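You operate a simulated robot arm through the tools that you are given. There is no shell and no other tool.

The job below is to be done with a simulated robot arm. You get a single attempt, and the scene is never put back.

JOB
Top the blue lead up to about 3 metres on the counter.
Fine: measure with the arm down, then raise the arm and lock the winder.

It is judged by the outcome, as a careful person would: the job done as asked, and still so three seconds after it is handed in. It fails if anything else is knocked over, pushed out of place, dropped, spilled or broken.

ROBOT AND FRAMES
A 7-joint arm with a fingered hand, fixed in place. Base frame: the origin is at the foot of the arm, x ahead of it, y to its left, z up. Readings come in m, degrees, newtons and seconds.
With the tool pointing down near the work surface it reaches from about 0.1 to 0.64 m from the base axis. Its first joint turns from -115.0 to 115.0 degrees. Payload 5 kg.
The tool frame sits at the grasp point between the pads (the TCP): z along the fingers, y along the line on which they close. The tips reach 0.032 m beyond it. Largest opening 0.16 m; the body of the gripper starts 0.089 m behind the TCP. The gripper is a hand of 4 fingers: y runs from the thumb to the fingers, the wrist lies at [0, 0, -0.267] in the tool frame, and closing takes about 1.5 s.
Orientation is told as [roll, pitch, yaw] about the base's x, y, z axes, in that order, counted from this pose: with the fingers straight down and closing along the base's y, the tool's x points along the base's -x, its y along +y and its z along -z.

CONTROLS
- The arm moves only by the tool step_arm. Its argument "increments" is a list of rows, each an object (a shift or turn left out is 0, a gripper value left out holds the last) with "linear": the shift along the tool's x, y, z in units of 25 mm (1.0 is 25 mm), a list of three; "delta_rot": the turn, a rotation vector about the tool's x, y, z in units of 8 degrees (1.0 is 8 degrees), a list of three. In form: [{"linear": [x, y, z], "delta_rot": [rx, ry, rz]}, ...]. A call has 1 to 20 rows; each row shifts and turns the commanded pose from where the row before left it, along the tool's axes as they then stand. "fingers" is the opening, from 0 (shut) to 1 (fully open), set as the call begins (left out, the last holds). A call with a number of a shift or a turn outside -1 to 1 is refused whole. Each row takes 0.2 s and may step no farther than 0.05 m and 8.6 degrees from the row before; otherwise, or with a gripper value out of range, the whole call is refused. A pose out of reach is approached as far as the arm can. The call stops where the force on the tool passes 90 N (or 10 N more than at its start, if that is more) or the arm is blocked; 0.2 s more then pass. Each finger travels about 0.108 m/s and halts on what it meets, pressing with about 23 N; the grip force reading is that of the motor and also rises with nothing between the fingers. The clock runs only during rows and for 0.2 s after the last one: add rows that do not move to give the fingers time. It gives the time, the measured TCP pose, the force on the tool (base axes), the opening and the grip force at its end, in the units of the frame above (readings bear some noise), with the torque about the TCP (base axes, N m) and any sound that the robot's microphone picked up.
- Cameras (640 x 400 px; columns grow to the right, rows downward): "scene" is fixed at [0.0485, -0.6502, 1.3842]; the picture's right is [0.77, -0.63, 0.00], its down [-0.28, -0.34, -0.90] and it looks along [0.57, 0.70, -0.43] (base axes); focal length 375 px, centre (320, 200). "wrist" rides on the gripper at [0.08, -0.004, -0.114] in the tool frame; the picture's right is [0.05, 1.00, 0.00], its down [-0.82, 0.04, -0.58] and it looks along [-0.58, 0.03, 0.82] (tool axes); focal length 265 px, centre (320, 200). There is no depth. A picture from a camera that has moved, and an enlarged one, comes with that camera's place and axes in the base frame and with its lens.
- grab_frame(camera): a new picture of that camera. It takes no simulated time.
- move_column(by): slides the trunk up (or, below 0, down) by that many m; the arm rides with it, the base frame stays. It gives what a move gives, with no picture.
- curl_fingers(finger1, finger2, finger3, thumb_bend): sets how far each is bent, from 0 (flat) to 1 (curled in); at 0.3 the hand is open as for a grip, at 0.7 the pads meet at the TCP. One left out holds its place. A second passes; each finger stops where it meets its share of the squeeze, and holds until it gets a number again. A gripper value or a shape takes the hand back. It gives what a move gives, with no picture; readings hold the bend of each and the force on the fingers (four entries, about 0 where the hand has none), thumb and palm.
- set_grasp(shape): the hand has 4 fingers and takes this shape, open, in about a second: jaw (thumb against the fingers, like two jaws); tri (thumb and two fingers); tip (a fingertip pinch); poke (one finger out to press); point (the index stretched); flat (the hand flat); cup (the hand cupped); fist (a fist). The gripper value then closes the fingers along that shape, each until it touches; the sizes above hold for jaw. It gives what a move gives, with no picture.
- close_up(camera, box): a new picture of the part [left, top, right, bottom] of that camera's present view, enlarged. It takes no simulated time.
- sign_off(): hands the job in; it is judged then, once.

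Nothing tells you positions but the pictures and the camera data. Unless the task says otherwise, let go and move clear before handing in.

The tools are called after "Request:" as name(argument=value, ...) on one line, values as JSON. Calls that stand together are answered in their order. step_arm: Moves the arm, as the interface text tells. Its arguments: {"type":"object","properties":{"increments":{"type":"array"},"fingers":{"type":"number"}},"required":["increments"]} The other tools are called the same way: move_column (by) slides the trunk up or down; set_grasp (shape) gives the hand a shape; curl_fingers (finger1, finger2, finger3, thumb_bend) moves the fingers one by one; grab_frame (camera) takes a picture; close_up (camera, box) takes an enlarged picture of a part of a camera's view; sign_off () hands the job in.

At the start:

```text
clock: 0.0
ee_pos: [0.5871, -0.1608, 1.1872]
orientation: [-0.1, 0.1, -0.1]
force: [0.2, -1.1, -1.2]
torque: [0.0, 0.0, -0.03]
grip_width: 0.1599
finger_force: 0.1
shape: jaw
bend: [0.3, 0.3, 0.3, 0.3]
finger forces: [0.1, 0.1, 0.0, 0.0, 0.0, 0.1]
trunk travel left (down, up): [-0.825, 0.165]
```

scene: 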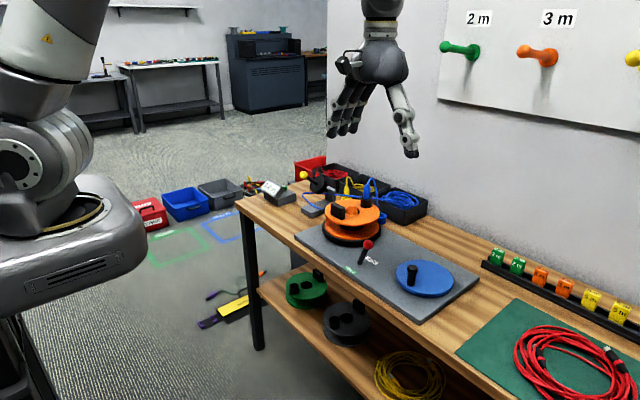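
wrist: 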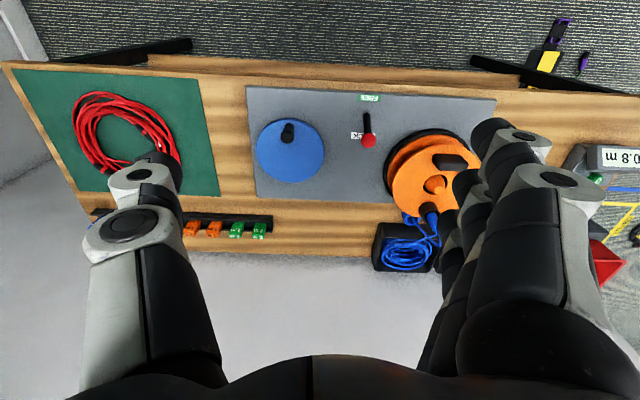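

I see a workbench with a grey board carrying a blue crank disc, a red-knobbed lever and an orange reel, with a counter reading about 0.8 m to the left. I'll take enlarged pictures to understand the mechanism before moving.

Request:
close_up(camera="scene", box=[240, 150, 480, 320])

Request:
close_up(camera="wrist", box=[230, 70, 480, 230])

Request:
close_up(camera="wrist", box=[480, 100, 640, 280])

Request:
close_up(camera="scene", box=[230, 150, 350, 230])

```text
2.35 times, centred on (360, 235) of scene
camera zoom: at [0.0485, -0.6502, 1.3842], right [0.77, -0.63, 0.0], down [-0.28, -0.34, -0.9], along [0.57, 0.7, -0.43], focal length 882 px, centre (226, 118)
```

zoom: 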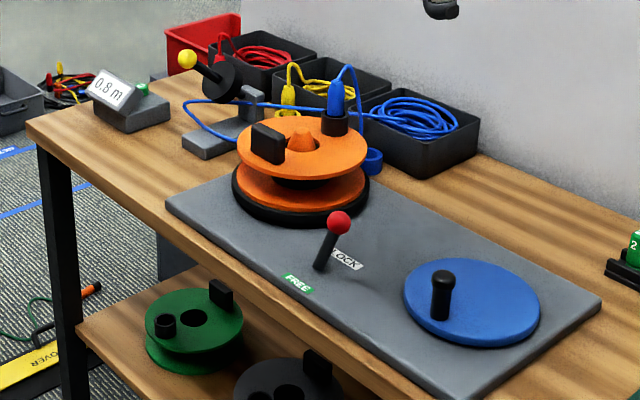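

```text
2.50 times, centred on (355, 150) of wrist
camera zoom: at [0.5061, -0.1653, 1.3008], right [-0.05, 1.0, 0.0], down [0.82, 0.04, 0.58], along [0.58, 0.03, -0.82], focal length 664 px, centre (232, 325)
```

zoom: 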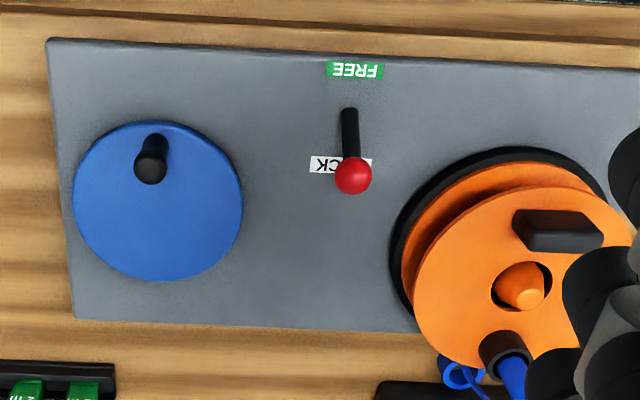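

```text
2.22 times, centred on (560, 190) of wrist
camera zoom: at [0.5061, -0.1653, 1.3008], right [-0.05, 1.0, 0.0], down [0.82, 0.04, 0.58], along [0.58, 0.03, -0.82], focal length 590 px, centre (-213, 222)
```

zoom: 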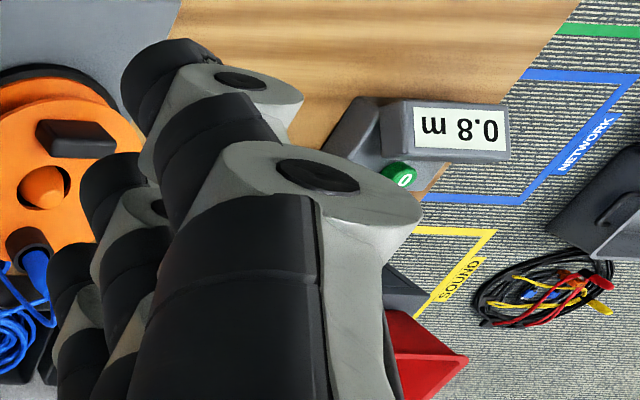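

```text
5.00 times, centred on (290, 190) of scene
camera zoom: at [0.0485, -0.6502, 1.3842], right [0.77, -0.63, 0.0], down [-0.28, -0.34, -0.9], along [0.57, 0.7, -0.43], focal length 1875 px, centre (470, 250)
```

zoom: 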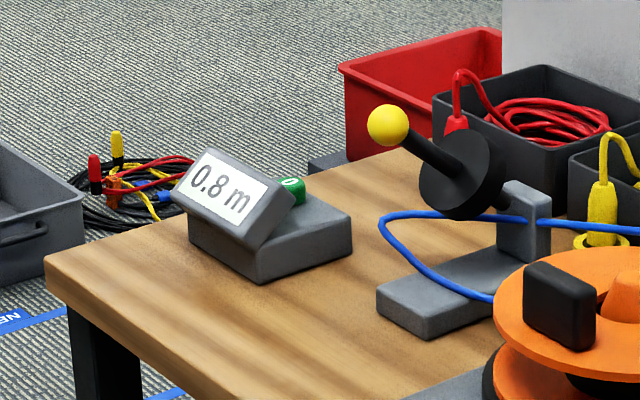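

The crank handle is at about (0.69, -0.21, 0.85) and the lever knob at about (0.69, -0.07, 0.84), leaning towards LOCK. The counter reads 0.8 m. I'll move the hand left at this height so the wrist camera can see the measuring arm with the yellow knob.

Request:
step_arm(increments=[{"linear": [0, 1, 0]}, {"linear": [0, 1, 0]}, {"linear": [0, 1, 0]}, {"linear": [0, 1, 0]}, {"linear": [0, 1, 0]}, {"linear": [0, 1, 0]}, {"linear": [0, 1, 0]}, {"linear": [0, 1, 0]}, {"linear": [0, 1, 0]}, {"linear": [0, 1, 0]}, {"linear": [0, 1, 0]}, {"linear": [0, 1, 0]}, {"linear": [0, 1, 0]}, {"linear": [0, 1, 0]}, {"linear": [0, 1, 0]}, {"linear": [0, 0, 0]}])

Request:
grab_frame(camera="wrist")

Request:
grab_frame(camera="scene")

```text
clock: 3.4
ee_pos: [0.588, 0.2114, 1.1892]
orientation: [0.0, 0.0, -0.1]
force: [-0.3, 0.2, 0.8]
torque: [0.01, 0.0, 0.0]
grip_width: 0.16
finger_force: 0.0
shape: jaw
bend: [0.3, 0.3, 0.3, 0.3]
finger forces: [0.0, 0.1, 0.1, 0.1, 0.0, 0.0]
trunk travel left (down, up): [-0.825, 0.165]
```

```text
taken
camera wrist: at [0.5069, 0.2076, 1.3018], right [-0.05, 1.0, 0.0], down [0.82, 0.04, 0.58], along [0.58, 0.03, -0.82], focal length 265 px, centre (320, 200)
```

wrist: 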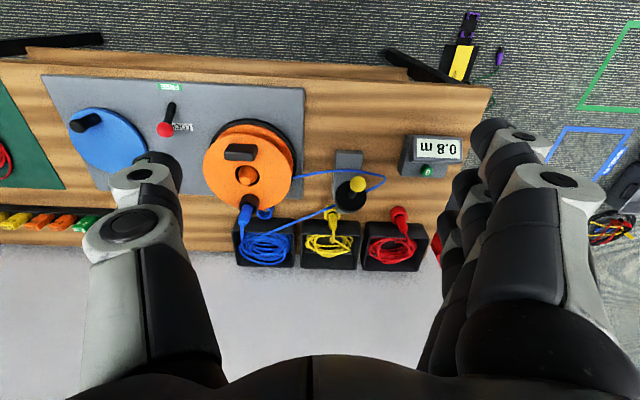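

```text
taken
```

scene: 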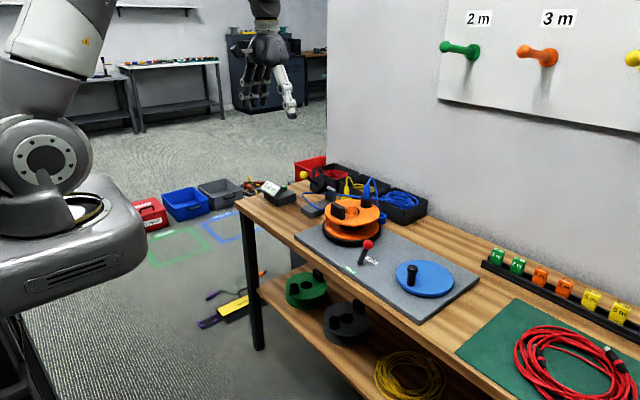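

Request:
close_up(camera="wrist", box=[200, 110, 460, 280])

Request:
close_up(camera="wrist", box=[320, 120, 420, 220])

Request:
close_up(camera="scene", box=[290, 150, 390, 220])

```text
2.35 times, centred on (330, 195) of wrist
camera zoom: at [0.5069, 0.2076, 1.3018], right [-0.05, 1.0, 0.0], down [0.82, 0.04, 0.58], along [0.58, 0.03, -0.82], focal length 624 px, centre (296, 212)
```

zoom: 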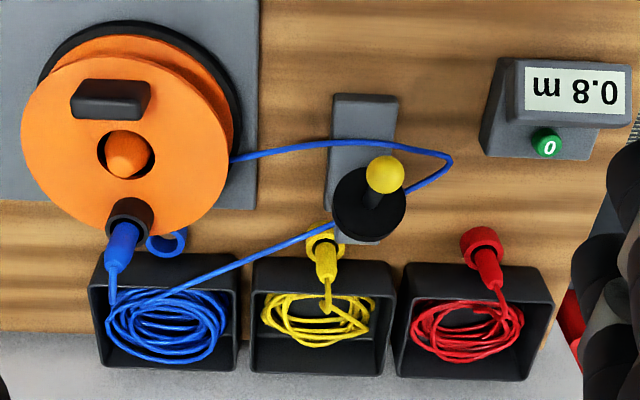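

```text
4.00 times, centred on (370, 170) of wrist
camera zoom: at [0.5069, 0.2076, 1.3018], right [-0.05, 1.0, 0.0], down [0.82, 0.04, 0.58], along [0.58, 0.03, -0.82], focal length 1062 px, centre (120, 320)
```

zoom: 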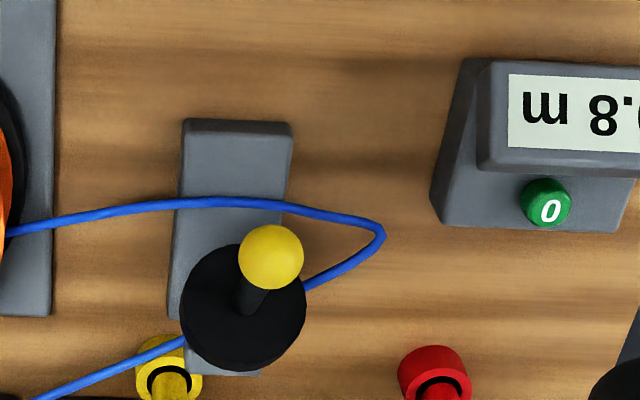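

```text
5.71 times, centred on (340, 185) of scene
camera zoom: at [0.0485, -0.6502, 1.3842], right [0.77, -0.63, 0.0], down [-0.28, -0.34, -0.9], along [0.57, 0.7, -0.43], focal length 2143 px, centre (206, 286)
```

zoom: 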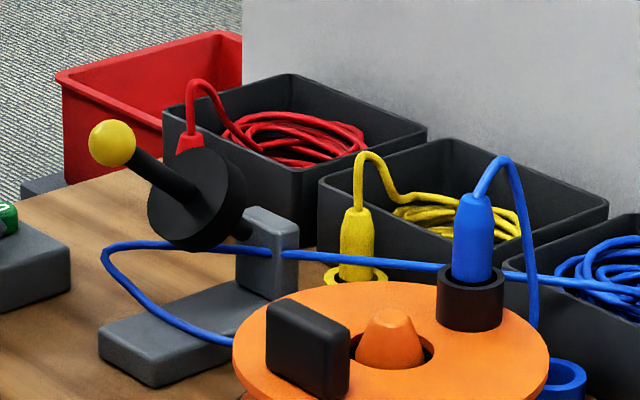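

The measuring arm is raised about 42° on its post: yellow knob at about (0.741, 0.283, 0.921), pivot near (0.86, 0.285, 0.815). I'll tilt the hand forward 45° for reach, then stand off in line with the arm's handle.

Request:
step_arm(increments=[{"delta_rot": [0, -1, 0]}, {"delta_rot": [0, -1, 0]}, {"delta_rot": [0, -1, 0]}, {"delta_rot": [0, -1, 0]}, {"delta_rot": [0, -1, 0]}, {"delta_rot": [0, -0.625, 0]}, {"linear": [0, 0, 0]}])

```text
clock: 5.0
ee_pos: [0.5854, 0.2144, 1.188]
orientation: [0.0, -45.0, 0.0]
force: [-0.6, 0.3, 0.0]
torque: [-0.03, -0.04, 0.0]
grip_width: 0.1598
finger_force: 0.0
shape: jaw
bend: [0.3, 0.3, 0.3, 0.3]
finger forces: [0.1, 0.1, 0.0, 0.1, 0.0, 0.0]
trunk travel left (down, up): [-0.825, 0.165]
```

The hand is tilted 45° and tracks well. Next I move to a standoff about 12 cm behind the yellow knob along its handle.

Request:
step_arm(increments=[{"linear": [0.406, 0.36, 0.8875]}, {"linear": [0.406, 0.36, 0.8875]}, {"linear": [0.406, 0.36, 0.8875]}, {"linear": [0.406, 0.36, 0.8875]}, {"linear": [0.406, 0.36, 0.8875]}, {"linear": [0.406, 0.36, 0.8875]}, {"linear": [0.406, 0.36, 0.8875]}, {"linear": [0.406, 0.36, 0.8875]}, {"linear": [0, 0, 0]}])

Request:
grab_frame(camera="wrist")

Request:
grab_frame(camera="scene")

```text
clock: 7.0
ee_pos: [0.655, 0.2852, 1.0036]
orientation: [0.0, -45.0, -0.1]
force: [-0.7, -0.6, -0.9]
torque: [0.0, 0.02, 0.02]
grip_width: 0.1597
finger_force: 0.0
shape: jaw
bend: [0.3, 0.3, 0.3, 0.3]
finger forces: [0.1, 0.0, 0.0, 0.0, 0.0, 0.0]
trunk travel left (down, up): [-0.825, 0.165]
```

```text
taken
camera wrist: at [0.5181, 0.2814, 1.0274], right [-0.04, 1.0, -0.04], down [0.17, 0.04, 0.98], along [0.99, 0.03, -0.17], focal length 265 px, centre (320, 200)
```

wrist: 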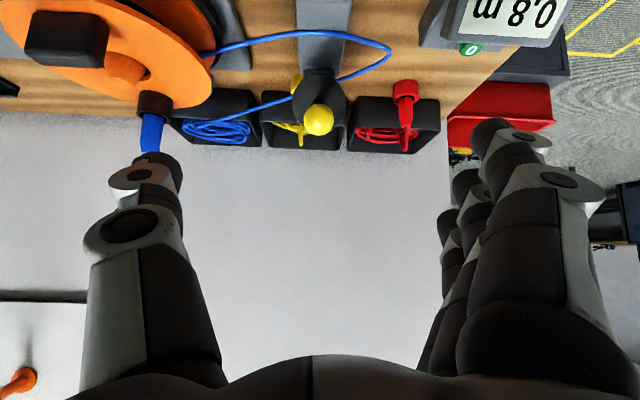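

```text
taken
```

scene: 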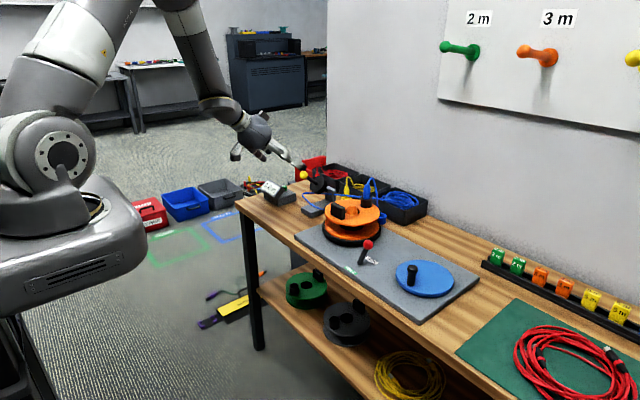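

The yellow knob sits dead ahead on the tool axis, about 12 cm away. I advance onto it with the jaw open.

Request:
step_arm(increments=[{"linear": [0, 0, 0.8]}, {"linear": [0, 0, 0.8]}, {"linear": [0, 0, 0.8]}, {"linear": [0, 0, 0.8]}, {"linear": [0, 0, 0.8]}, {"linear": [0, 0, 0.7]}, {"linear": [0, 0, 0]}])

Request:
grab_frame(camera="wrist")

Request:
close_up(camera="scene", box=[220, 90, 400, 220])

```text
clock: 8.6
ee_pos: [0.7397, 0.2877, 0.921]
orientation: [0.0, -45.0, 0.1]
force: [1.0, 0.9, 1.0]
torque: [0.0, -0.02, -0.01]
grip_width: 0.16
finger_force: 0.2
shape: jaw
bend: [0.3, 0.3, 0.3, 0.3]
finger forces: [0.1, 0.0, 0.1, 0.0, 0.0, 0.0]
trunk travel left (down, up): [-0.825, 0.165]
```

```text
taken
camera wrist: at [0.6018, 0.2828, 0.9446], right [-0.04, 1.0, -0.04], down [0.17, 0.04, 0.98], along [0.99, 0.03, -0.17], focal length 265 px, centre (320, 200)
```

wrist: 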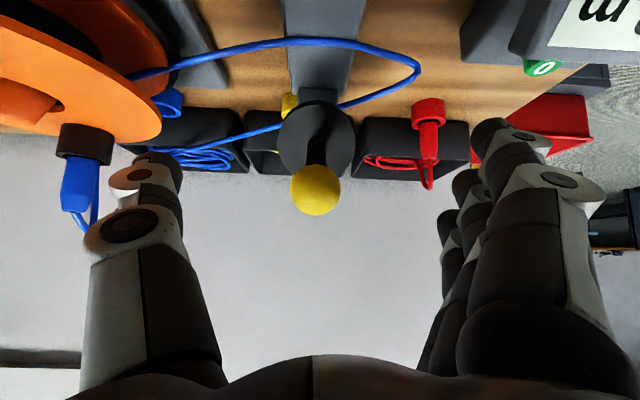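

```text
3.08 times, centred on (310, 155) of scene
camera zoom: at [0.0485, -0.6502, 1.3842], right [0.77, -0.63, 0.0], down [-0.28, -0.34, -0.9], along [0.57, 0.7, -0.43], focal length 1154 px, centre (351, 338)
```

zoom: 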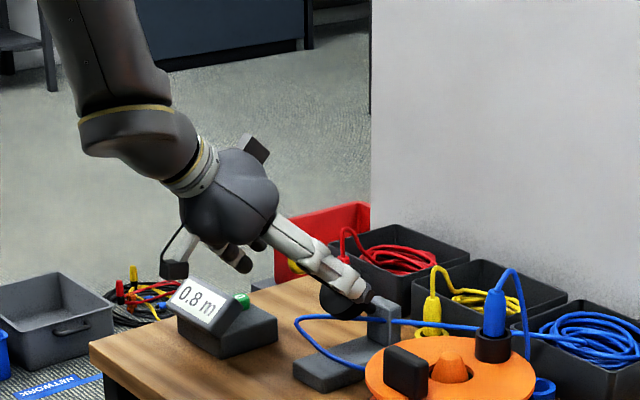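

The knob is at the image centre and about 1 cm deeper than the grasp point. I advance 1 cm and close the fingers on it.

Request:
step_arm(increments=[{"linear": [0, 0, 0.4]}, {"linear": [0, 0, 0]}])

Request:
step_arm(increments=[{"linear": [0, 0, 0]}, {"linear": [0, 0, 0]}, {"linear": [0, 0, 0]}, {"linear": [0, 0, 0]}, {"linear": [0, 0, 0]}, {"linear": [0, 0, 0]}, {"linear": [0, 0, 0]}, {"linear": [0, 0, 0]}], fingers=0)

Request:
grab_frame(camera="wrist")

```text
clock: 9.2
ee_pos: [0.7456, 0.2858, 0.913]
orientation: [0.0, -45.0, 0.0]
force: [-0.4, 0.5, 0.6]
torque: [-0.02, 0.03, 0.01]
grip_width: 0.16
finger_force: 0.0
shape: jaw
bend: [0.3, 0.3, 0.3, 0.3]
finger forces: [0.0, 0.0, 0.0, 0.0, 0.0, 0.1]
trunk travel left (down, up): [-0.825, 0.165]
```

```text
clock: 11.0
ee_pos: [0.7466, 0.2833, 0.9139]
orientation: [-0.1, -45.0, -0.2]
force: [0.6, -12.1, -1.9]
torque: [-0.12, 0.03, -0.12]
grip_width: 0.0
finger_force: 23.2
shape: jaw
bend: [0.68, 0.7, 0.68, 0.7]
finger forces: [0.0, 9.3, 0.1, 0.0, 21.6, 0.0]
trunk travel left (down, up): [-0.825, 0.165]
```

```text
taken
camera wrist: at [0.6089, 0.2799, 0.9364], right [-0.03, 1.0, -0.04], down [0.17, 0.04, 0.98], along [0.99, 0.03, -0.17], focal length 265 px, centre (320, 200)
```

wrist: 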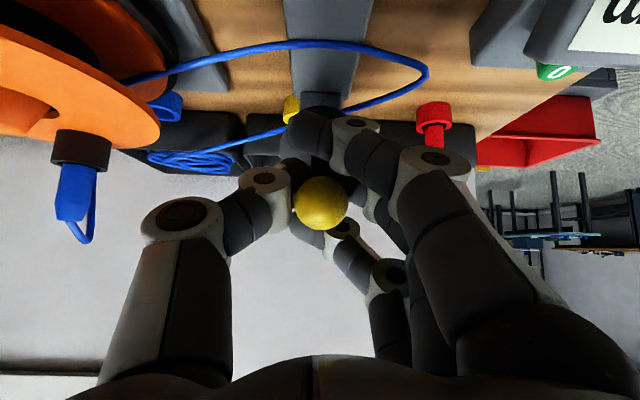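

The fingers have closed, but the width reads zero, so I need to see how the knob actually sits in the hand before moving.

Request:
close_up(camera="wrist", box=[220, 90, 440, 280])

Request:
close_up(camera="scene", box=[280, 140, 360, 200])

```text
2.11 times, centred on (330, 185) of wrist
camera zoom: at [0.6089, 0.2799, 0.9364], right [-0.03, 1.0, -0.04], down [0.17, 0.04, 0.98], along [0.99, 0.03, -0.17], focal length 559 px, centre (299, 232)
```

zoom: 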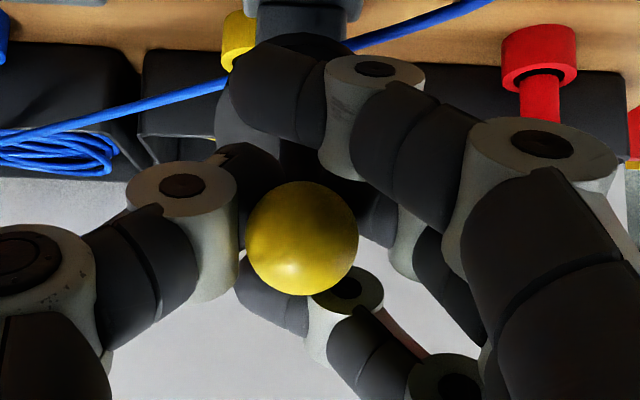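

```text
6.67 times, centred on (320, 170) of scene
camera zoom: at [0.0485, -0.6502, 1.3842], right [0.77, -0.63, 0.0], down [-0.28, -0.34, -0.9], along [0.57, 0.7, -0.43], focal length 2500 px, centre (320, 400)
```

zoom: 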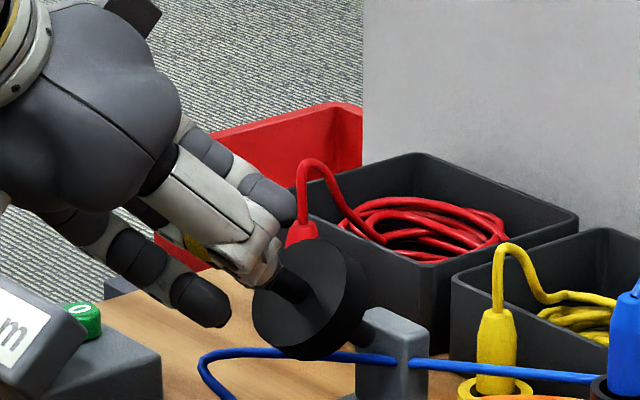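

The knob is caged well: fingertips wrap the shaft just beyond the ball. I'll start lowering it along its arc about the pivot, a few degrees at a time, watching the force.

Request:
step_arm(increments=[{"linear": [0.442, 0, 0.0386], "delta_rot": [0, -0.25, 0]}, {"linear": [0.441, 0, 0.054], "delta_rot": [0, -0.25, 0]}, {"linear": [0.439, 0, 0.069], "delta_rot": [0, -0.25, 0]}, {"linear": [0, 0, 0]}])

Request:
close_up(camera="scene", box=[260, 130, 380, 220])

```text
clock: 12.0
ee_pos: [0.727, 0.2853, 0.8836]
orientation: [0.0, -51.0, -0.2]
force: [5.9, -11.9, -1.2]
torque: [-0.1, -0.11, -0.15]
grip_width: 0.0001
finger_force: 23.3
shape: jaw
bend: [0.68, 0.7, 0.68, 0.7]
finger forces: [0.0, 8.1, 0.0, 0.0, 21.0, 0.0]
trunk travel left (down, up): [-0.825, 0.165]
```

```text
4.44 times, centred on (320, 175) of scene
camera zoom: at [0.0485, -0.6502, 1.3842], right [0.77, -0.63, 0.0], down [-0.28, -0.34, -0.9], along [0.57, 0.7, -0.43], focal length 1667 px, centre (320, 311)
```

zoom: 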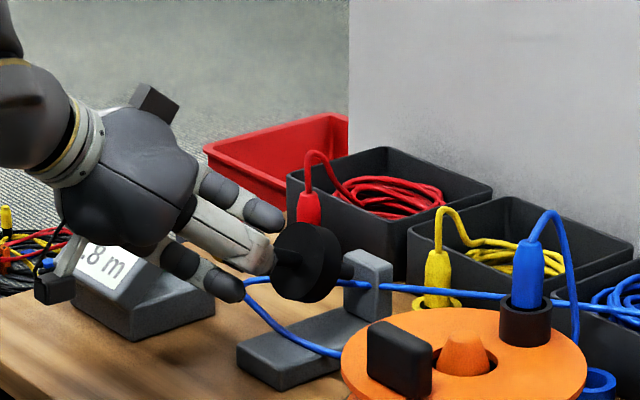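

The arm follows smoothly with little force. I keep lowering.

Request:
step_arm(increments=[{"linear": [0.436, 0, 0.085], "delta_rot": [0, -0.25, 0]}, {"linear": [0.4325, 0, 0.1], "delta_rot": [0, -0.25, 0]}, {"linear": [0.429, 0, 0.115], "delta_rot": [0, -0.25, 0]}, {"linear": [0, 0, 0]}])

Request:
close_up(camera="scene", box=[260, 130, 380, 220])

```text
clock: 13.0
ee_pos: [0.7153, 0.2856, 0.8573]
orientation: [0.1, -56.9, -0.3]
force: [21.7, -10.0, -5.1]
torque: [0.01, -0.21, 0.07]
grip_width: 0.0
finger_force: 22.7
shape: jaw
bend: [0.68, 0.7, 0.68, 0.7]
finger forces: [0.1, 6.3, 0.1, 0.0, 21.4, 0.0]
trunk travel left (down, up): [-0.825, 0.165]
```

```text
4.44 times, centred on (320, 175) of scene
camera zoom: at [0.0485, -0.6502, 1.3842], right [0.77, -0.63, 0.0], down [-0.28, -0.34, -0.9], along [0.57, 0.7, -0.43], focal length 1667 px, centre (320, 311)
```

zoom: 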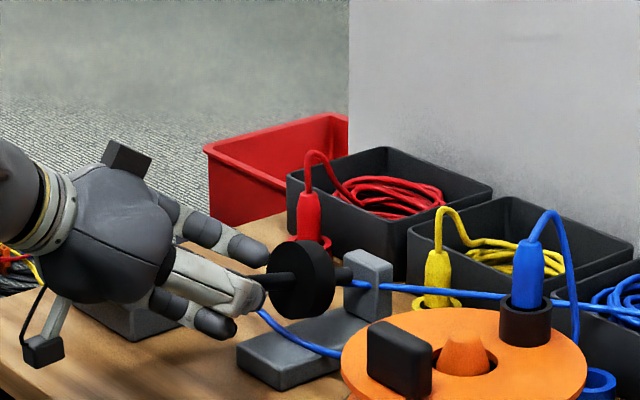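

The radius is slightly smaller than I assumed (it pulls +x about 20 N), so I correct inwards and continue down in smaller steps.

Request:
step_arm(increments=[{"linear": [0.3575, 0, 0.199], "delta_rot": [0, -0.25, 0]}, {"linear": [0.372, 0, 0.135], "delta_rot": [0, -0.25, 0]}, {"linear": [0, 0, 0]}])

Request:
close_up(camera="scene", box=[260, 130, 380, 220])

```text
clock: 13.8
ee_pos: [0.7114, 0.2859, 0.8379]
orientation: [0.1, -61.0, -0.2]
force: [23.9, -11.0, -1.3]
torque: [-0.03, -0.24, 0.2]
grip_width: 0.0
finger_force: 22.8
shape: jaw
bend: [0.68, 0.7, 0.68, 0.7]
finger forces: [0.0, 6.2, 0.0, 0.1, 24.5, 0.1]
trunk travel left (down, up): [-0.825, 0.165]
```

```text
4.44 times, centred on (320, 175) of scene
camera zoom: at [0.0485, -0.6502, 1.3842], right [0.77, -0.63, 0.0], down [-0.28, -0.34, -0.9], along [0.57, 0.7, -0.43], focal length 1667 px, centre (320, 311)
```

zoom: 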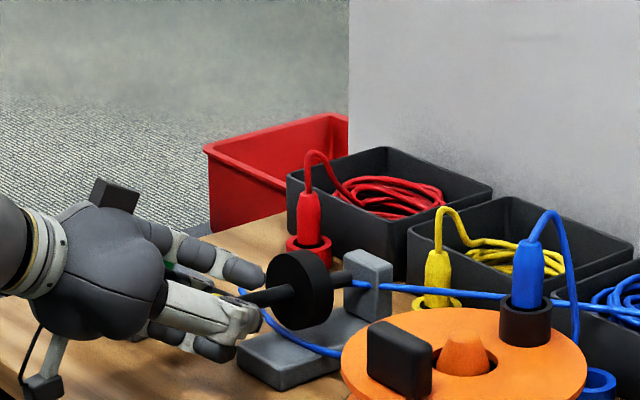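

The arm is now about 8–9° above horizontal. I continue in single small steps, easing inwards, to find the bottom stop.

Request:
step_arm(increments=[{"linear": [0.308, 0, 0.253]}, {"linear": [0, 0, 0]}])

Request:
close_up(camera="scene", box=[260, 130, 380, 220])

Request:
grab_frame(camera="wrist")

```text
clock: 14.4
ee_pos: [0.7117, 0.2841, 0.8269]
orientation: [0.1, -60.9, -0.2]
force: [15.0, -13.8, 2.4]
torque: [-0.06, -0.25, 0.06]
grip_width: 0.0
finger_force: 22.6
shape: jaw
bend: [0.68, 0.7, 0.68, 0.7]
finger forces: [0.0, 6.2, 0.0, 0.0, 24.4, 0.1]
trunk travel left (down, up): [-0.825, 0.165]
```

```text
4.44 times, centred on (320, 175) of scene
camera zoom: at [0.0485, -0.6502, 1.3842], right [0.77, -0.63, 0.0], down [-0.28, -0.34, -0.9], along [0.57, 0.7, -0.43], focal length 1667 px, centre (320, 311)
```

zoom: 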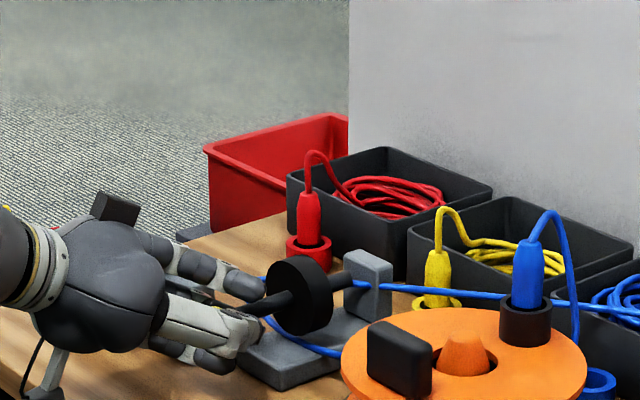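

```text
taken
camera wrist: at [0.5731, 0.281, 0.8113], right [-0.02, 1.0, -0.04], down [-0.11, 0.04, 0.99], along [0.99, 0.03, 0.11], focal length 265 px, centre (320, 200)
```

wrist: 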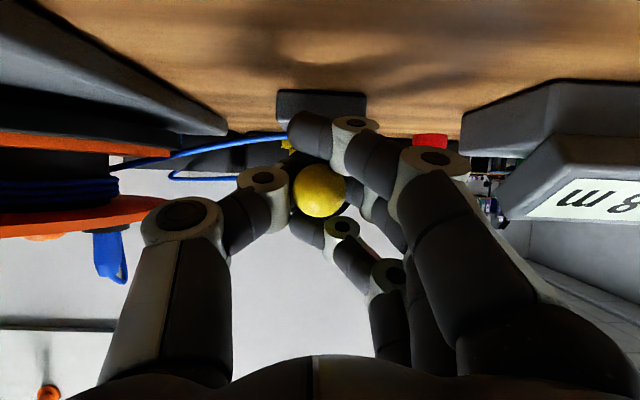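

The handle is now about level, with no hard stop felt, and the lowest finger is close to the table. I'll open the fingers partly, back straight out along the tool axis and see where the arm rests.

Request:
step_arm(increments=[{"linear": [0, 0, 0]}, {"linear": [0, 0, -0.2]}, {"linear": [0, 0, -0.3]}, {"linear": [0, 0, -0.6]}, {"linear": [-0.2, 0, -0.8]}, {"linear": [-0.3, 0, -0.8]}, {"linear": [-0.3, 0, -0.8]}, {"linear": [-0.3, 0, -0.8]}, {"linear": [-0.3, 0, -0.8]}, {"linear": [0, 0, 0]}], fingers=0.6)

Request:
grab_frame(camera="wrist")

Request:
close_up(camera="scene", box=[240, 130, 400, 230])

```text
clock: 16.6
ee_pos: [0.6174, 0.2852, 0.9202]
orientation: [0.1, -60.9, 0.0]
force: [0.0, -0.2, 0.3]
torque: [-0.01, 0.01, -0.01]
grip_width: 0.0955
finger_force: 0.1
shape: jaw
bend: [0.71, 0.71, 0.71, 0.69]
finger forces: [0.0, 0.0, 0.0, 0.0, 0.0, 0.0]
trunk travel left (down, up): [-0.825, 0.165]
```

```text
taken
camera wrist: at [0.4787, 0.2807, 0.9045], right [-0.02, 1.0, -0.05], down [-0.11, 0.04, 0.99], along [0.99, 0.03, 0.11], focal length 265 px, centre (320, 200)
```

wrist: 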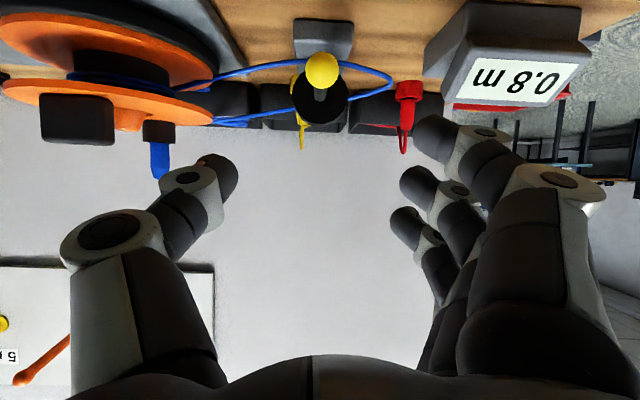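

```text
4.00 times, centred on (320, 180) of scene
camera zoom: at [0.0485, -0.6502, 1.3842], right [0.77, -0.63, 0.0], down [-0.28, -0.34, -0.9], along [0.57, 0.7, -0.43], focal length 1500 px, centre (320, 280)
```

zoom: 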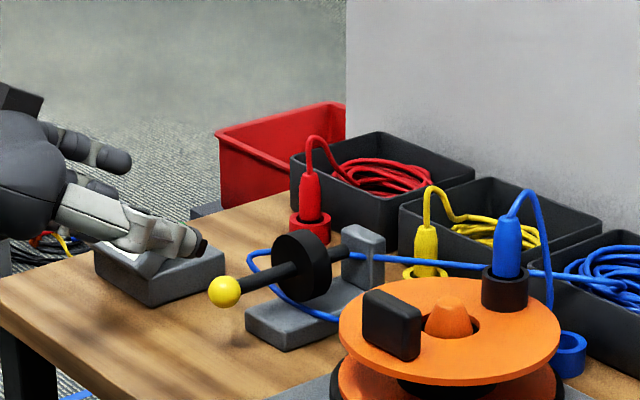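

The measuring arm stays down and looks level (knob and wheel both at z ≈ 0.83). To be sure it is on its stop, I'll close the fingers, stand them above the knob and press gently.

Request:
step_arm(increments=[{"delta_rot": [0, 0.8125, 0]}, {"delta_rot": [0, 0.8125, 0]}, {"delta_rot": [0, 0.8125, 0]}, {"delta_rot": [0, 0.8125, 0]}, {"linear": [-0.468, 0, 0.62]}, {"linear": [-0.468, 0, 0.62]}, {"linear": [-0.468, 0, 0.62]}, {"linear": [-0.468, 0, 0.62]}, {"linear": [0, 0, 0]}, {"linear": [0, 0, 0]}], fingers=0)

Request:
grab_frame(camera="wrist")

Request:
close_up(camera="scene", box=[240, 130, 400, 230])

```text
clock: 18.8
ee_pos: [0.6915, 0.287, 0.897]
orientation: [0.0, -35.1, 0.0]
force: [-0.8, 0.7, -0.4]
torque: [0.0, -0.01, -0.01]
grip_width: 0.0
finger_force: 23.2
shape: jaw
bend: [0.68, 0.63, 0.68, 0.67]
finger forces: [0.0, 0.0, 0.0, 0.1, 0.0, 0.1]
trunk travel left (down, up): [-0.825, 0.165]
```

```text
taken
camera wrist: at [0.5594, 0.2824, 0.9434], right [-0.04, 1.0, -0.03], down [0.34, 0.04, 0.94], along [0.94, 0.03, -0.34], focal length 265 px, centre (320, 200)
```

wrist: 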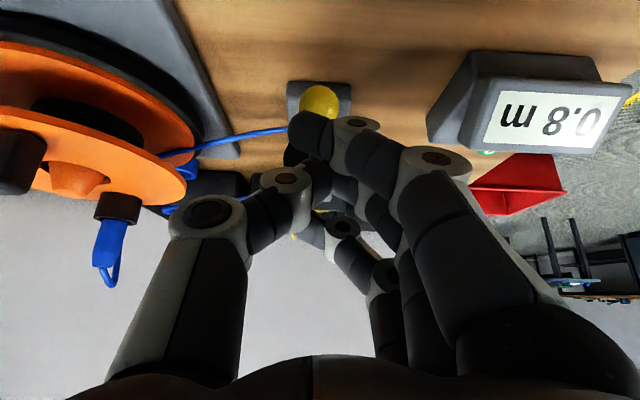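

```text
4.00 times, centred on (320, 180) of scene
camera zoom: at [0.0485, -0.6502, 1.3842], right [0.77, -0.63, 0.0], down [-0.28, -0.34, -0.9], along [0.57, 0.7, -0.43], focal length 1500 px, centre (320, 280)
```

zoom: 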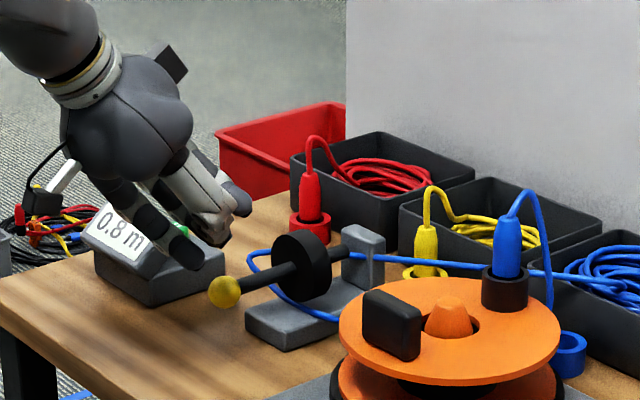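

The closed fingertips are just above the knob. I press straight down in small steps.

Request:
step_arm(increments=[{"linear": [0.115, 0, 0.164]}, {"linear": [0.115, 0, 0.164]}, {"linear": [0.115, 0, 0.164]}, {"linear": [0, 0, 0]}])

Request:
close_up(camera="scene", box=[260, 150, 380, 220])

```text
clock: 19.8
ee_pos: [0.6902, 0.2859, 0.8813]
orientation: [0.0, -35.0, 0.0]
force: [0.8, 0.5, -0.5]
torque: [0.0, -0.02, 0.01]
grip_width: 0.0
finger_force: 22.7
shape: jaw
bend: [0.68, 0.63, 0.68, 0.67]
finger forces: [0.1, 0.1, 0.0, 0.0, 0.0, 0.0]
trunk travel left (down, up): [-0.825, 0.165]
```

```text
5.33 times, centred on (320, 185) of scene
camera zoom: at [0.0485, -0.6502, 1.3842], right [0.77, -0.63, 0.0], down [-0.28, -0.34, -0.9], along [0.57, 0.7, -0.43], focal length 2000 px, centre (320, 280)
```

zoom: 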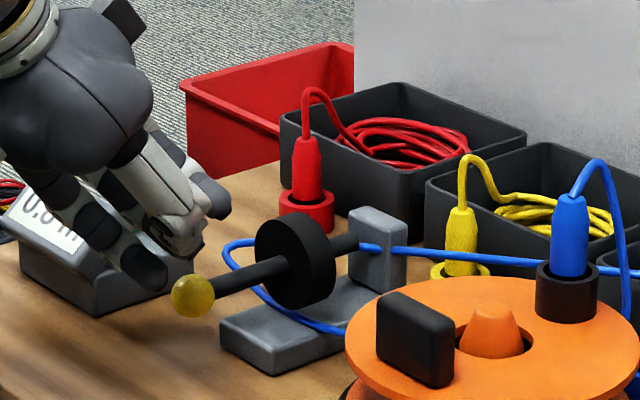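

No contact yet. I continue down in 5 mm steps.

Request:
step_arm(increments=[{"linear": [0.115, 0, 0.164]}, {"linear": [0.115, 0, 0.164]}])

Request:
step_arm(increments=[{"linear": [0.115, 0, 0.164]}])

Request:
close_up(camera="scene", box=[260, 150, 380, 220])

```text
clock: 20.4
ee_pos: [0.6909, 0.2867, 0.8717]
orientation: [0.0, -35.0, 0.0]
force: [-0.2, 0.0, -0.4]
torque: [0.01, -0.01, -0.01]
grip_width: 0.0
finger_force: 22.6
shape: jaw
bend: [0.68, 0.63, 0.68, 0.67]
finger forces: [0.0, 0.1, 0.1, 0.0, 0.0, 0.0]
trunk travel left (down, up): [-0.825, 0.165]
```

```text
clock: 20.8
ee_pos: [0.691, 0.2866, 0.8658]
orientation: [0.0, -34.9, 0.0]
force: [-0.3, -0.6, 0.3]
torque: [0.01, -0.03, -0.01]
grip_width: 0.0
finger_force: 23.1
shape: jaw
bend: [0.68, 0.63, 0.68, 0.67]
finger forces: [0.0, 0.1, 0.1, 0.0, 0.0, 0.0]
trunk travel left (down, up): [-0.825, 0.165]
```

```text
5.33 times, centred on (320, 185) of scene
camera zoom: at [0.0485, -0.6502, 1.3842], right [0.77, -0.63, 0.0], down [-0.28, -0.34, -0.9], along [0.57, 0.7, -0.43], focal length 2000 px, centre (320, 280)
```

zoom: 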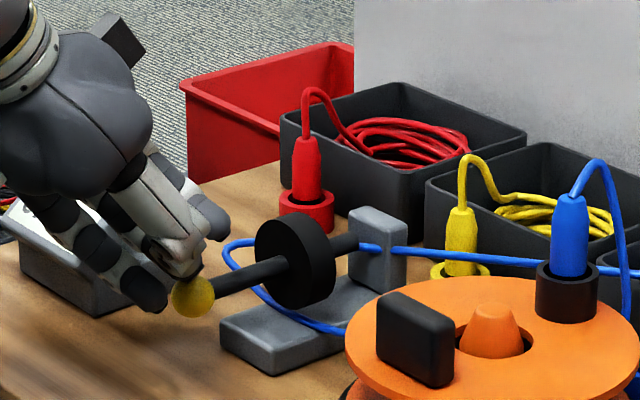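

The fingertip is touching down just behind the ball on the shaft. I press a few millimetres more and read the force.

Request:
step_arm(increments=[{"linear": [0.115, 0, 0.164]}])

Request:
step_arm(increments=[{"linear": [0.069, 0, 0.098]}])

Request:
close_up(camera="scene", box=[260, 150, 380, 220])

```text
clock: 21.2
ee_pos: [0.6894, 0.2858, 0.8638]
orientation: [0.0, -35.1, -0.2]
force: [-7.2, -4.4, 11.7]
torque: [-0.17, 0.05, -0.07]
grip_width: 0.0
finger_force: 22.6
shape: jaw
bend: [0.68, 0.63, 0.68, 0.67]
finger forces: [0.0, 0.1, 0.0, 0.0, 29.5, 0.1]
trunk travel left (down, up): [-0.825, 0.165]
```

```text
clock: 21.6
ee_pos: [0.691, 0.2851, 0.8633]
orientation: [0.1, -35.3, -0.2]
force: [-5.3, -4.9, 21.9]
torque: [-0.31, -0.13, -0.11]
grip_width: 0.0
finger_force: 22.6
shape: jaw
bend: [0.68, 0.63, 0.68, 0.68]
finger forces: [0.1, 0.0, 0.0, 0.0, 36.4, 0.0]
trunk travel left (down, up): [-0.825, 0.165]
```

```text
5.33 times, centred on (320, 185) of scene
camera zoom: at [0.0485, -0.6502, 1.3842], right [0.77, -0.63, 0.0], down [-0.28, -0.34, -0.9], along [0.57, 0.7, -0.43], focal length 2000 px, centre (320, 280)
```

zoom: 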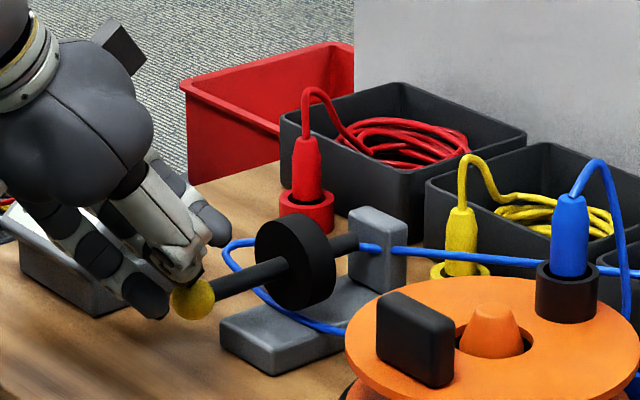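

The press was met by a hard stop (22 N, no further movement), so the measuring arm is fully down. I lift clear and move across towards the lever at a safe height.

Request:
step_arm(increments=[{"linear": [-0.65, 0, -0.93]}, {"linear": [-0.65, 0, -0.93]}, {"linear": [-0.65, 0, -0.93]}, {"linear": [-0.65, 0, -0.93]}, {"linear": [-0.65, 0, -0.93]}, {"linear": [-0.65, 0, -0.93]}, {"linear": [-0.65, 0, -0.93]}, {"linear": [0, -1, 0]}, {"linear": [0, -1, 0]}, {"linear": [0, -1, 0]}, {"linear": [0, -1, 0]}, {"linear": [0, -1, 0]}, {"linear": [0, -1, 0]}, {"linear": [0, -1, 0]}, {"linear": [0, -1, 0]}, {"linear": [0, -1, 0]}, {"linear": [0, -1, 0]}, {"linear": [0, -1, 0]}, {"linear": [0, -1, 0]}, {"linear": [0, 0, 0]}])

Request:
step_arm(increments=[{"linear": [0, -1, 0]}, {"linear": [0, -1, 0]}, {"linear": [0.45, 0, -0.8]}, {"linear": [0.45, 0, -0.8]}, {"linear": [0, 0, 0]}, {"linear": [0, 0, 0]}], fingers=0.5)

Request:
grab_frame(camera="wrist")

Request:
close_up(camera="scene", box=[220, 130, 480, 310])

```text
clock: 25.8
ee_pos: [0.6885, -0.0138, 1.055]
orientation: [-0.1, -35.0, 0.0]
force: [-0.2, -0.4, 0.2]
torque: [-0.04, -0.03, -0.01]
grip_width: 0.0001
finger_force: 23.1
shape: jaw
bend: [0.68, 0.63, 0.68, 0.67]
finger forces: [0.0, 0.1, 0.0, 0.1, 0.1, 0.0]
trunk travel left (down, up): [-0.825, 0.165]
```

```text
clock: 27.2
ee_pos: [0.6481, -0.0652, 1.0761]
orientation: [0.1, -35.0, 0.0]
force: [-0.1, -0.8, -1.0]
torque: [-0.03, 0.04, -0.02]
grip_width: 0.08
finger_force: 0.0
shape: jaw
bend: [0.72, 0.72, 0.72, 0.7]
finger forces: [0.0, 0.1, 0.0, 0.0, 0.0, 0.0]
trunk travel left (down, up): [-0.825, 0.165]
```

```text
taken
camera wrist: at [0.5166, -0.0687, 1.1224], right [-0.04, 1.0, -0.03], down [0.34, 0.04, 0.94], along [0.94, 0.03, -0.34], focal length 265 px, centre (320, 200)
```

wrist: 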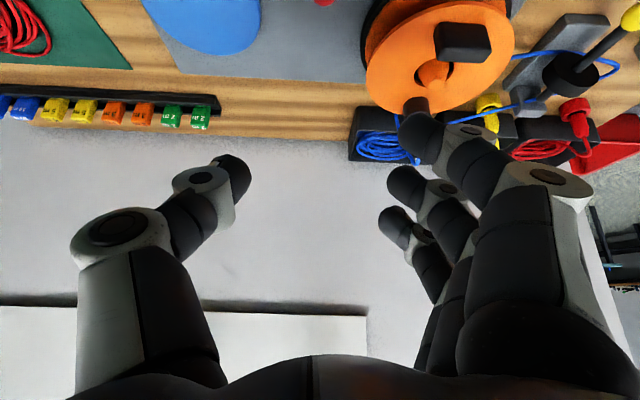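

```text
2.22 times, centred on (350, 220) of scene
camera zoom: at [0.0485, -0.6502, 1.3842], right [0.77, -0.63, 0.0], down [-0.28, -0.34, -0.9], along [0.57, 0.7, -0.43], focal length 833 px, centre (253, 156)
```

zoom: 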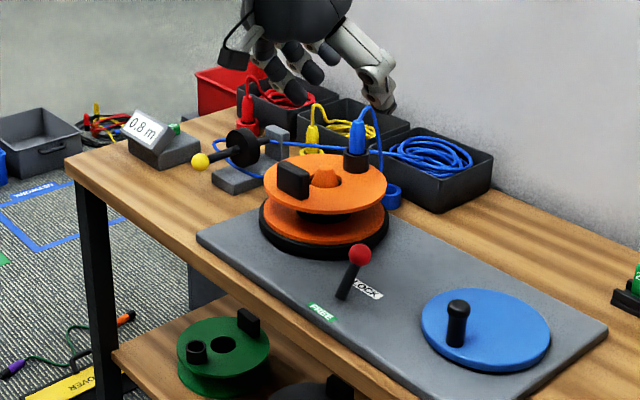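

The lever knob is below me at about (0.692, -0.068, 0.843) and the counter still reads 0.8 m. I descend to a standoff about 10 cm behind the knob.

Request:
step_arm(increments=[{"linear": [0.655, -0.02, 0.772]}, {"linear": [0.655, -0.02, 0.772]}, {"linear": [0.655, -0.02, 0.772]}, {"linear": [0.655, -0.02, 0.772]}, {"linear": [0.655, -0.02, 0.772]}, {"linear": [0.655, -0.02, 0.772]}, {"linear": [0, 0, 0]}])

Request:
grab_frame(camera="wrist")

```text
clock: 28.8
ee_pos: [0.6351, -0.0675, 0.9242]
orientation: [0.0, -35.0, 0.0]
force: [0.8, -0.2, 0.1]
torque: [0.02, 0.01, 0.02]
grip_width: 0.0798
finger_force: 0.1
shape: jaw
bend: [0.72, 0.72, 0.72, 0.7]
finger forces: [0.0, 0.0, 0.0, 0.0, 0.0, 0.0]
trunk travel left (down, up): [-0.825, 0.165]
```

```text
taken
camera wrist: at [0.5037, -0.0708, 0.9696], right [-0.04, 1.0, -0.03], down [0.34, 0.04, 0.94], along [0.94, 0.03, -0.34], focal length 265 px, centre (320, 200)
```

wrist: 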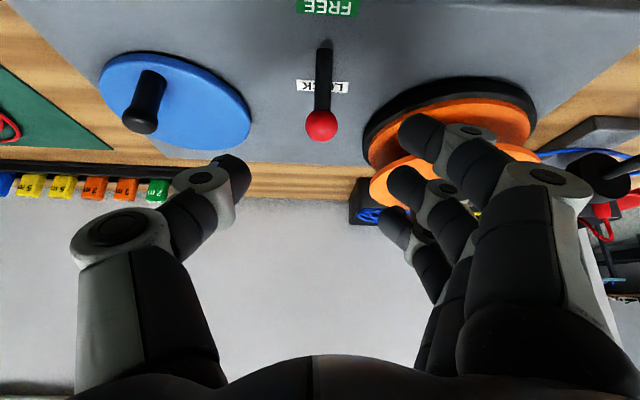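

The red knob is centred between thumb and fingers, with its shaft leaning to LOCK. I move in so the tips wrap just around the ball.

Request:
step_arm(increments=[{"linear": [0.043, 0, 0.7]}, {"linear": [0.043, 0, 0.7]}, {"linear": [0.043, 0, 0.7]}, {"linear": [0.043, 0, 0.7]}, {"linear": [0.043, 0, 0.7]}, {"linear": [0, 0, 0]}])

Request:
grab_frame(camera="wrist")

Request:
close_up(camera="scene", box=[280, 160, 480, 300])

```text
clock: 30.2
ee_pos: [0.6802, -0.0682, 0.85]
orientation: [0.0, -35.0, -0.2]
force: [-0.3, 0.3, -0.2]
torque: [-0.02, -0.03, -0.02]
grip_width: 0.0798
finger_force: 0.0
shape: jaw
bend: [0.72, 0.72, 0.72, 0.7]
finger forces: [0.1, 0.0, 0.0, 0.0, 0.0, 0.0]
trunk travel left (down, up): [-0.825, 0.165]
```

```text
taken
camera wrist: at [0.5484, -0.0721, 0.8963], right [-0.04, 1.0, -0.03], down [0.34, 0.04, 0.94], along [0.94, 0.03, -0.34], focal length 265 px, centre (320, 200)
```

wrist: 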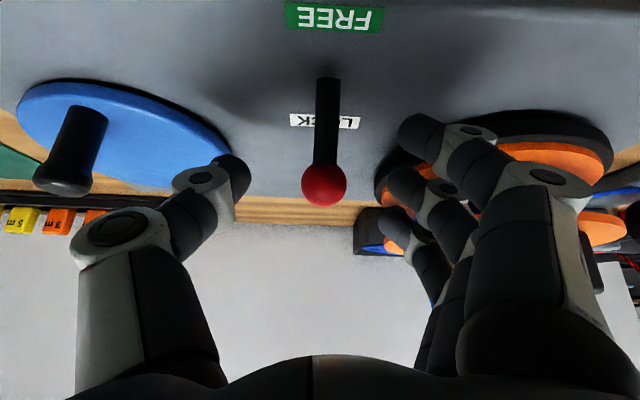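

```text
2.86 times, centred on (380, 230) of scene
camera zoom: at [0.0485, -0.6502, 1.3842], right [0.77, -0.63, 0.0], down [-0.28, -0.34, -0.9], along [0.57, 0.7, -0.43], focal length 1072 px, centre (149, 114)
```

zoom: 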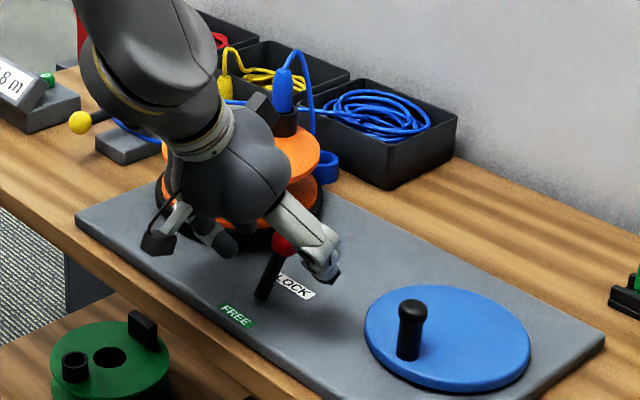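

The ball sits between the pads, about 2 cm beyond the grasp point, with the tips just clear of the board. I close on it.

Request:
step_arm(increments=[{"linear": [0, 0, 0]}, {"linear": [0, 0, 0]}, {"linear": [0, 0, 0]}, {"linear": [0, 0, 0]}, {"linear": [0, 0, 0]}, {"linear": [0, 0, 0]}], fingers=0)

Request:
grab_frame(camera="wrist")

```text
clock: 31.6
ee_pos: [0.6791, -0.0689, 0.8497]
orientation: [0.0, -35.0, -0.1]
force: [-2.5, -1.9, 0.8]
torque: [0.3, 0.17, -0.14]
grip_width: 0.0095
finger_force: 22.5
shape: jaw
bend: [0.69, 0.73, 0.68, 0.7]
finger forces: [10.8, 7.4, 0.1, 0.0, 17.9, 0.1]
trunk travel left (down, up): [-0.825, 0.165]
```

```text
taken
camera wrist: at [0.548, -0.0724, 0.8964], right [-0.04, 1.0, -0.03], down [0.34, 0.04, 0.94], along [0.94, 0.03, -0.34], focal length 265 px, centre (320, 200)
```

wrist: 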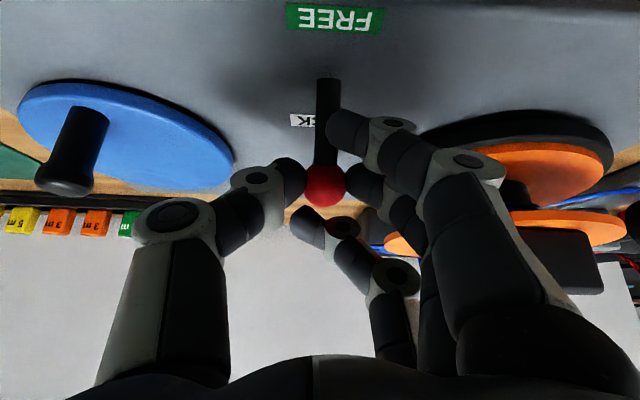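

The ball is held between thumb and finger, with another finger against the shaft. I swing it towards FREE along its arc, half way first.

Request:
step_arm(increments=[{"linear": [0.154, 0, -0.229]}, {"linear": [0.177, 0, -0.212]}, {"linear": [0.199, 0, -0.192]}, {"linear": [0.217, 0, -0.17]}, {"linear": [0, 0, 0]}])

Request:
grab_frame(camera="wrist")

Request:
close_up(camera="scene", box=[280, 160, 480, 300])

```text
clock: 32.8
ee_pos: [0.6542, -0.0686, 0.8561]
orientation: [0.0, -34.9, -0.3]
force: [1.5, -13.8, -2.2]
torque: [-0.21, -0.08, -0.21]
grip_width: 0.008
finger_force: 22.7
shape: jaw
bend: [0.71, 0.72, 0.68, 0.7]
finger forces: [0.1, 6.5, 0.1, 0.2, 20.1, 0.1]
trunk travel left (down, up): [-0.825, 0.165]
```

```text
taken
camera wrist: at [0.5227, -0.0729, 0.903], right [-0.04, 1.0, -0.03], down [0.34, 0.04, 0.94], along [0.94, 0.03, -0.34], focal length 265 px, centre (320, 200)
```

wrist: 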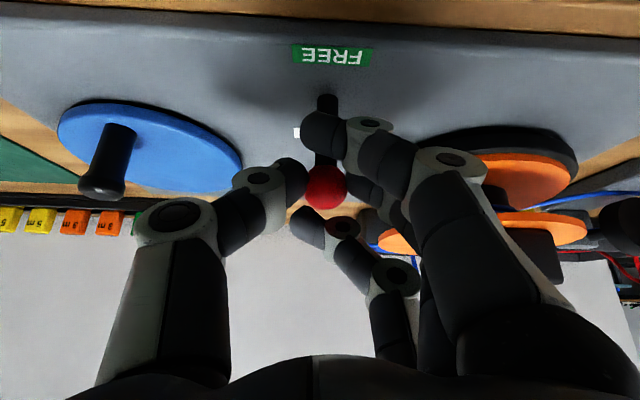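

```text
2.86 times, centred on (380, 230) of scene
camera zoom: at [0.0485, -0.6502, 1.3842], right [0.77, -0.63, 0.0], down [-0.28, -0.34, -0.9], along [0.57, 0.7, -0.43], focal length 1072 px, centre (149, 114)
```

zoom: 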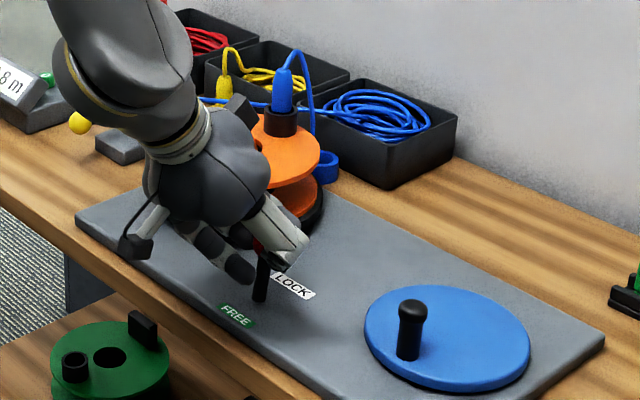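

The lever is now about upright and moving freely. I carry on to the FREE side.

Request:
step_arm(increments=[{"linear": [0.234, 0, -0.146]}, {"linear": [0.248, 0, -0.121]}, {"linear": [0.26, 0, -0.094]}, {"linear": [0, 0, 0]}])

Request:
close_up(camera="scene", box=[280, 160, 480, 300])

Request:
grab_frame(camera="wrist")

```text
clock: 33.8
ee_pos: [0.6315, -0.0679, 0.8516]
orientation: [0.0, -35.0, -0.1]
force: [-0.2, -13.6, 3.6]
torque: [-0.21, -0.2, -0.27]
grip_width: 0.0081
finger_force: 23.3
shape: jaw
bend: [0.71, 0.72, 0.69, 0.7]
finger forces: [0.0, 5.7, 2.4, 0.0, 19.0, 0.0]
trunk travel left (down, up): [-0.825, 0.165]
```

```text
2.86 times, centred on (380, 230) of scene
camera zoom: at [0.0485, -0.6502, 1.3842], right [0.77, -0.63, 0.0], down [-0.28, -0.34, -0.9], along [0.57, 0.7, -0.43], focal length 1072 px, centre (149, 114)
```

zoom: 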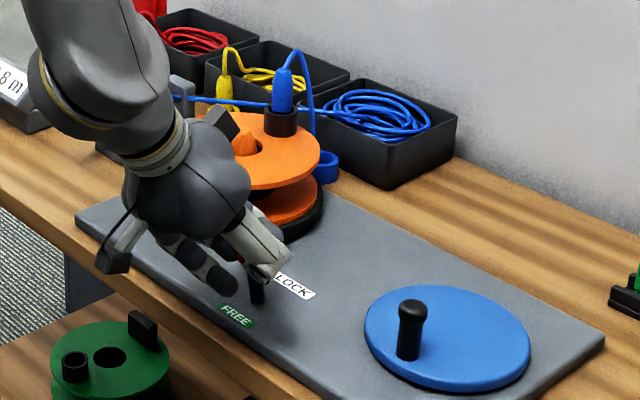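

```text
taken
camera wrist: at [0.5009, -0.0722, 0.8988], right [-0.04, 1.0, -0.03], down [0.34, 0.04, 0.94], along [0.94, 0.03, -0.34], focal length 265 px, centre (320, 200)
```

wrist: 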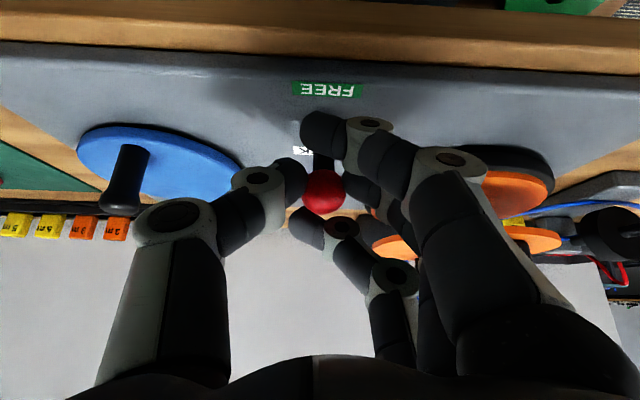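

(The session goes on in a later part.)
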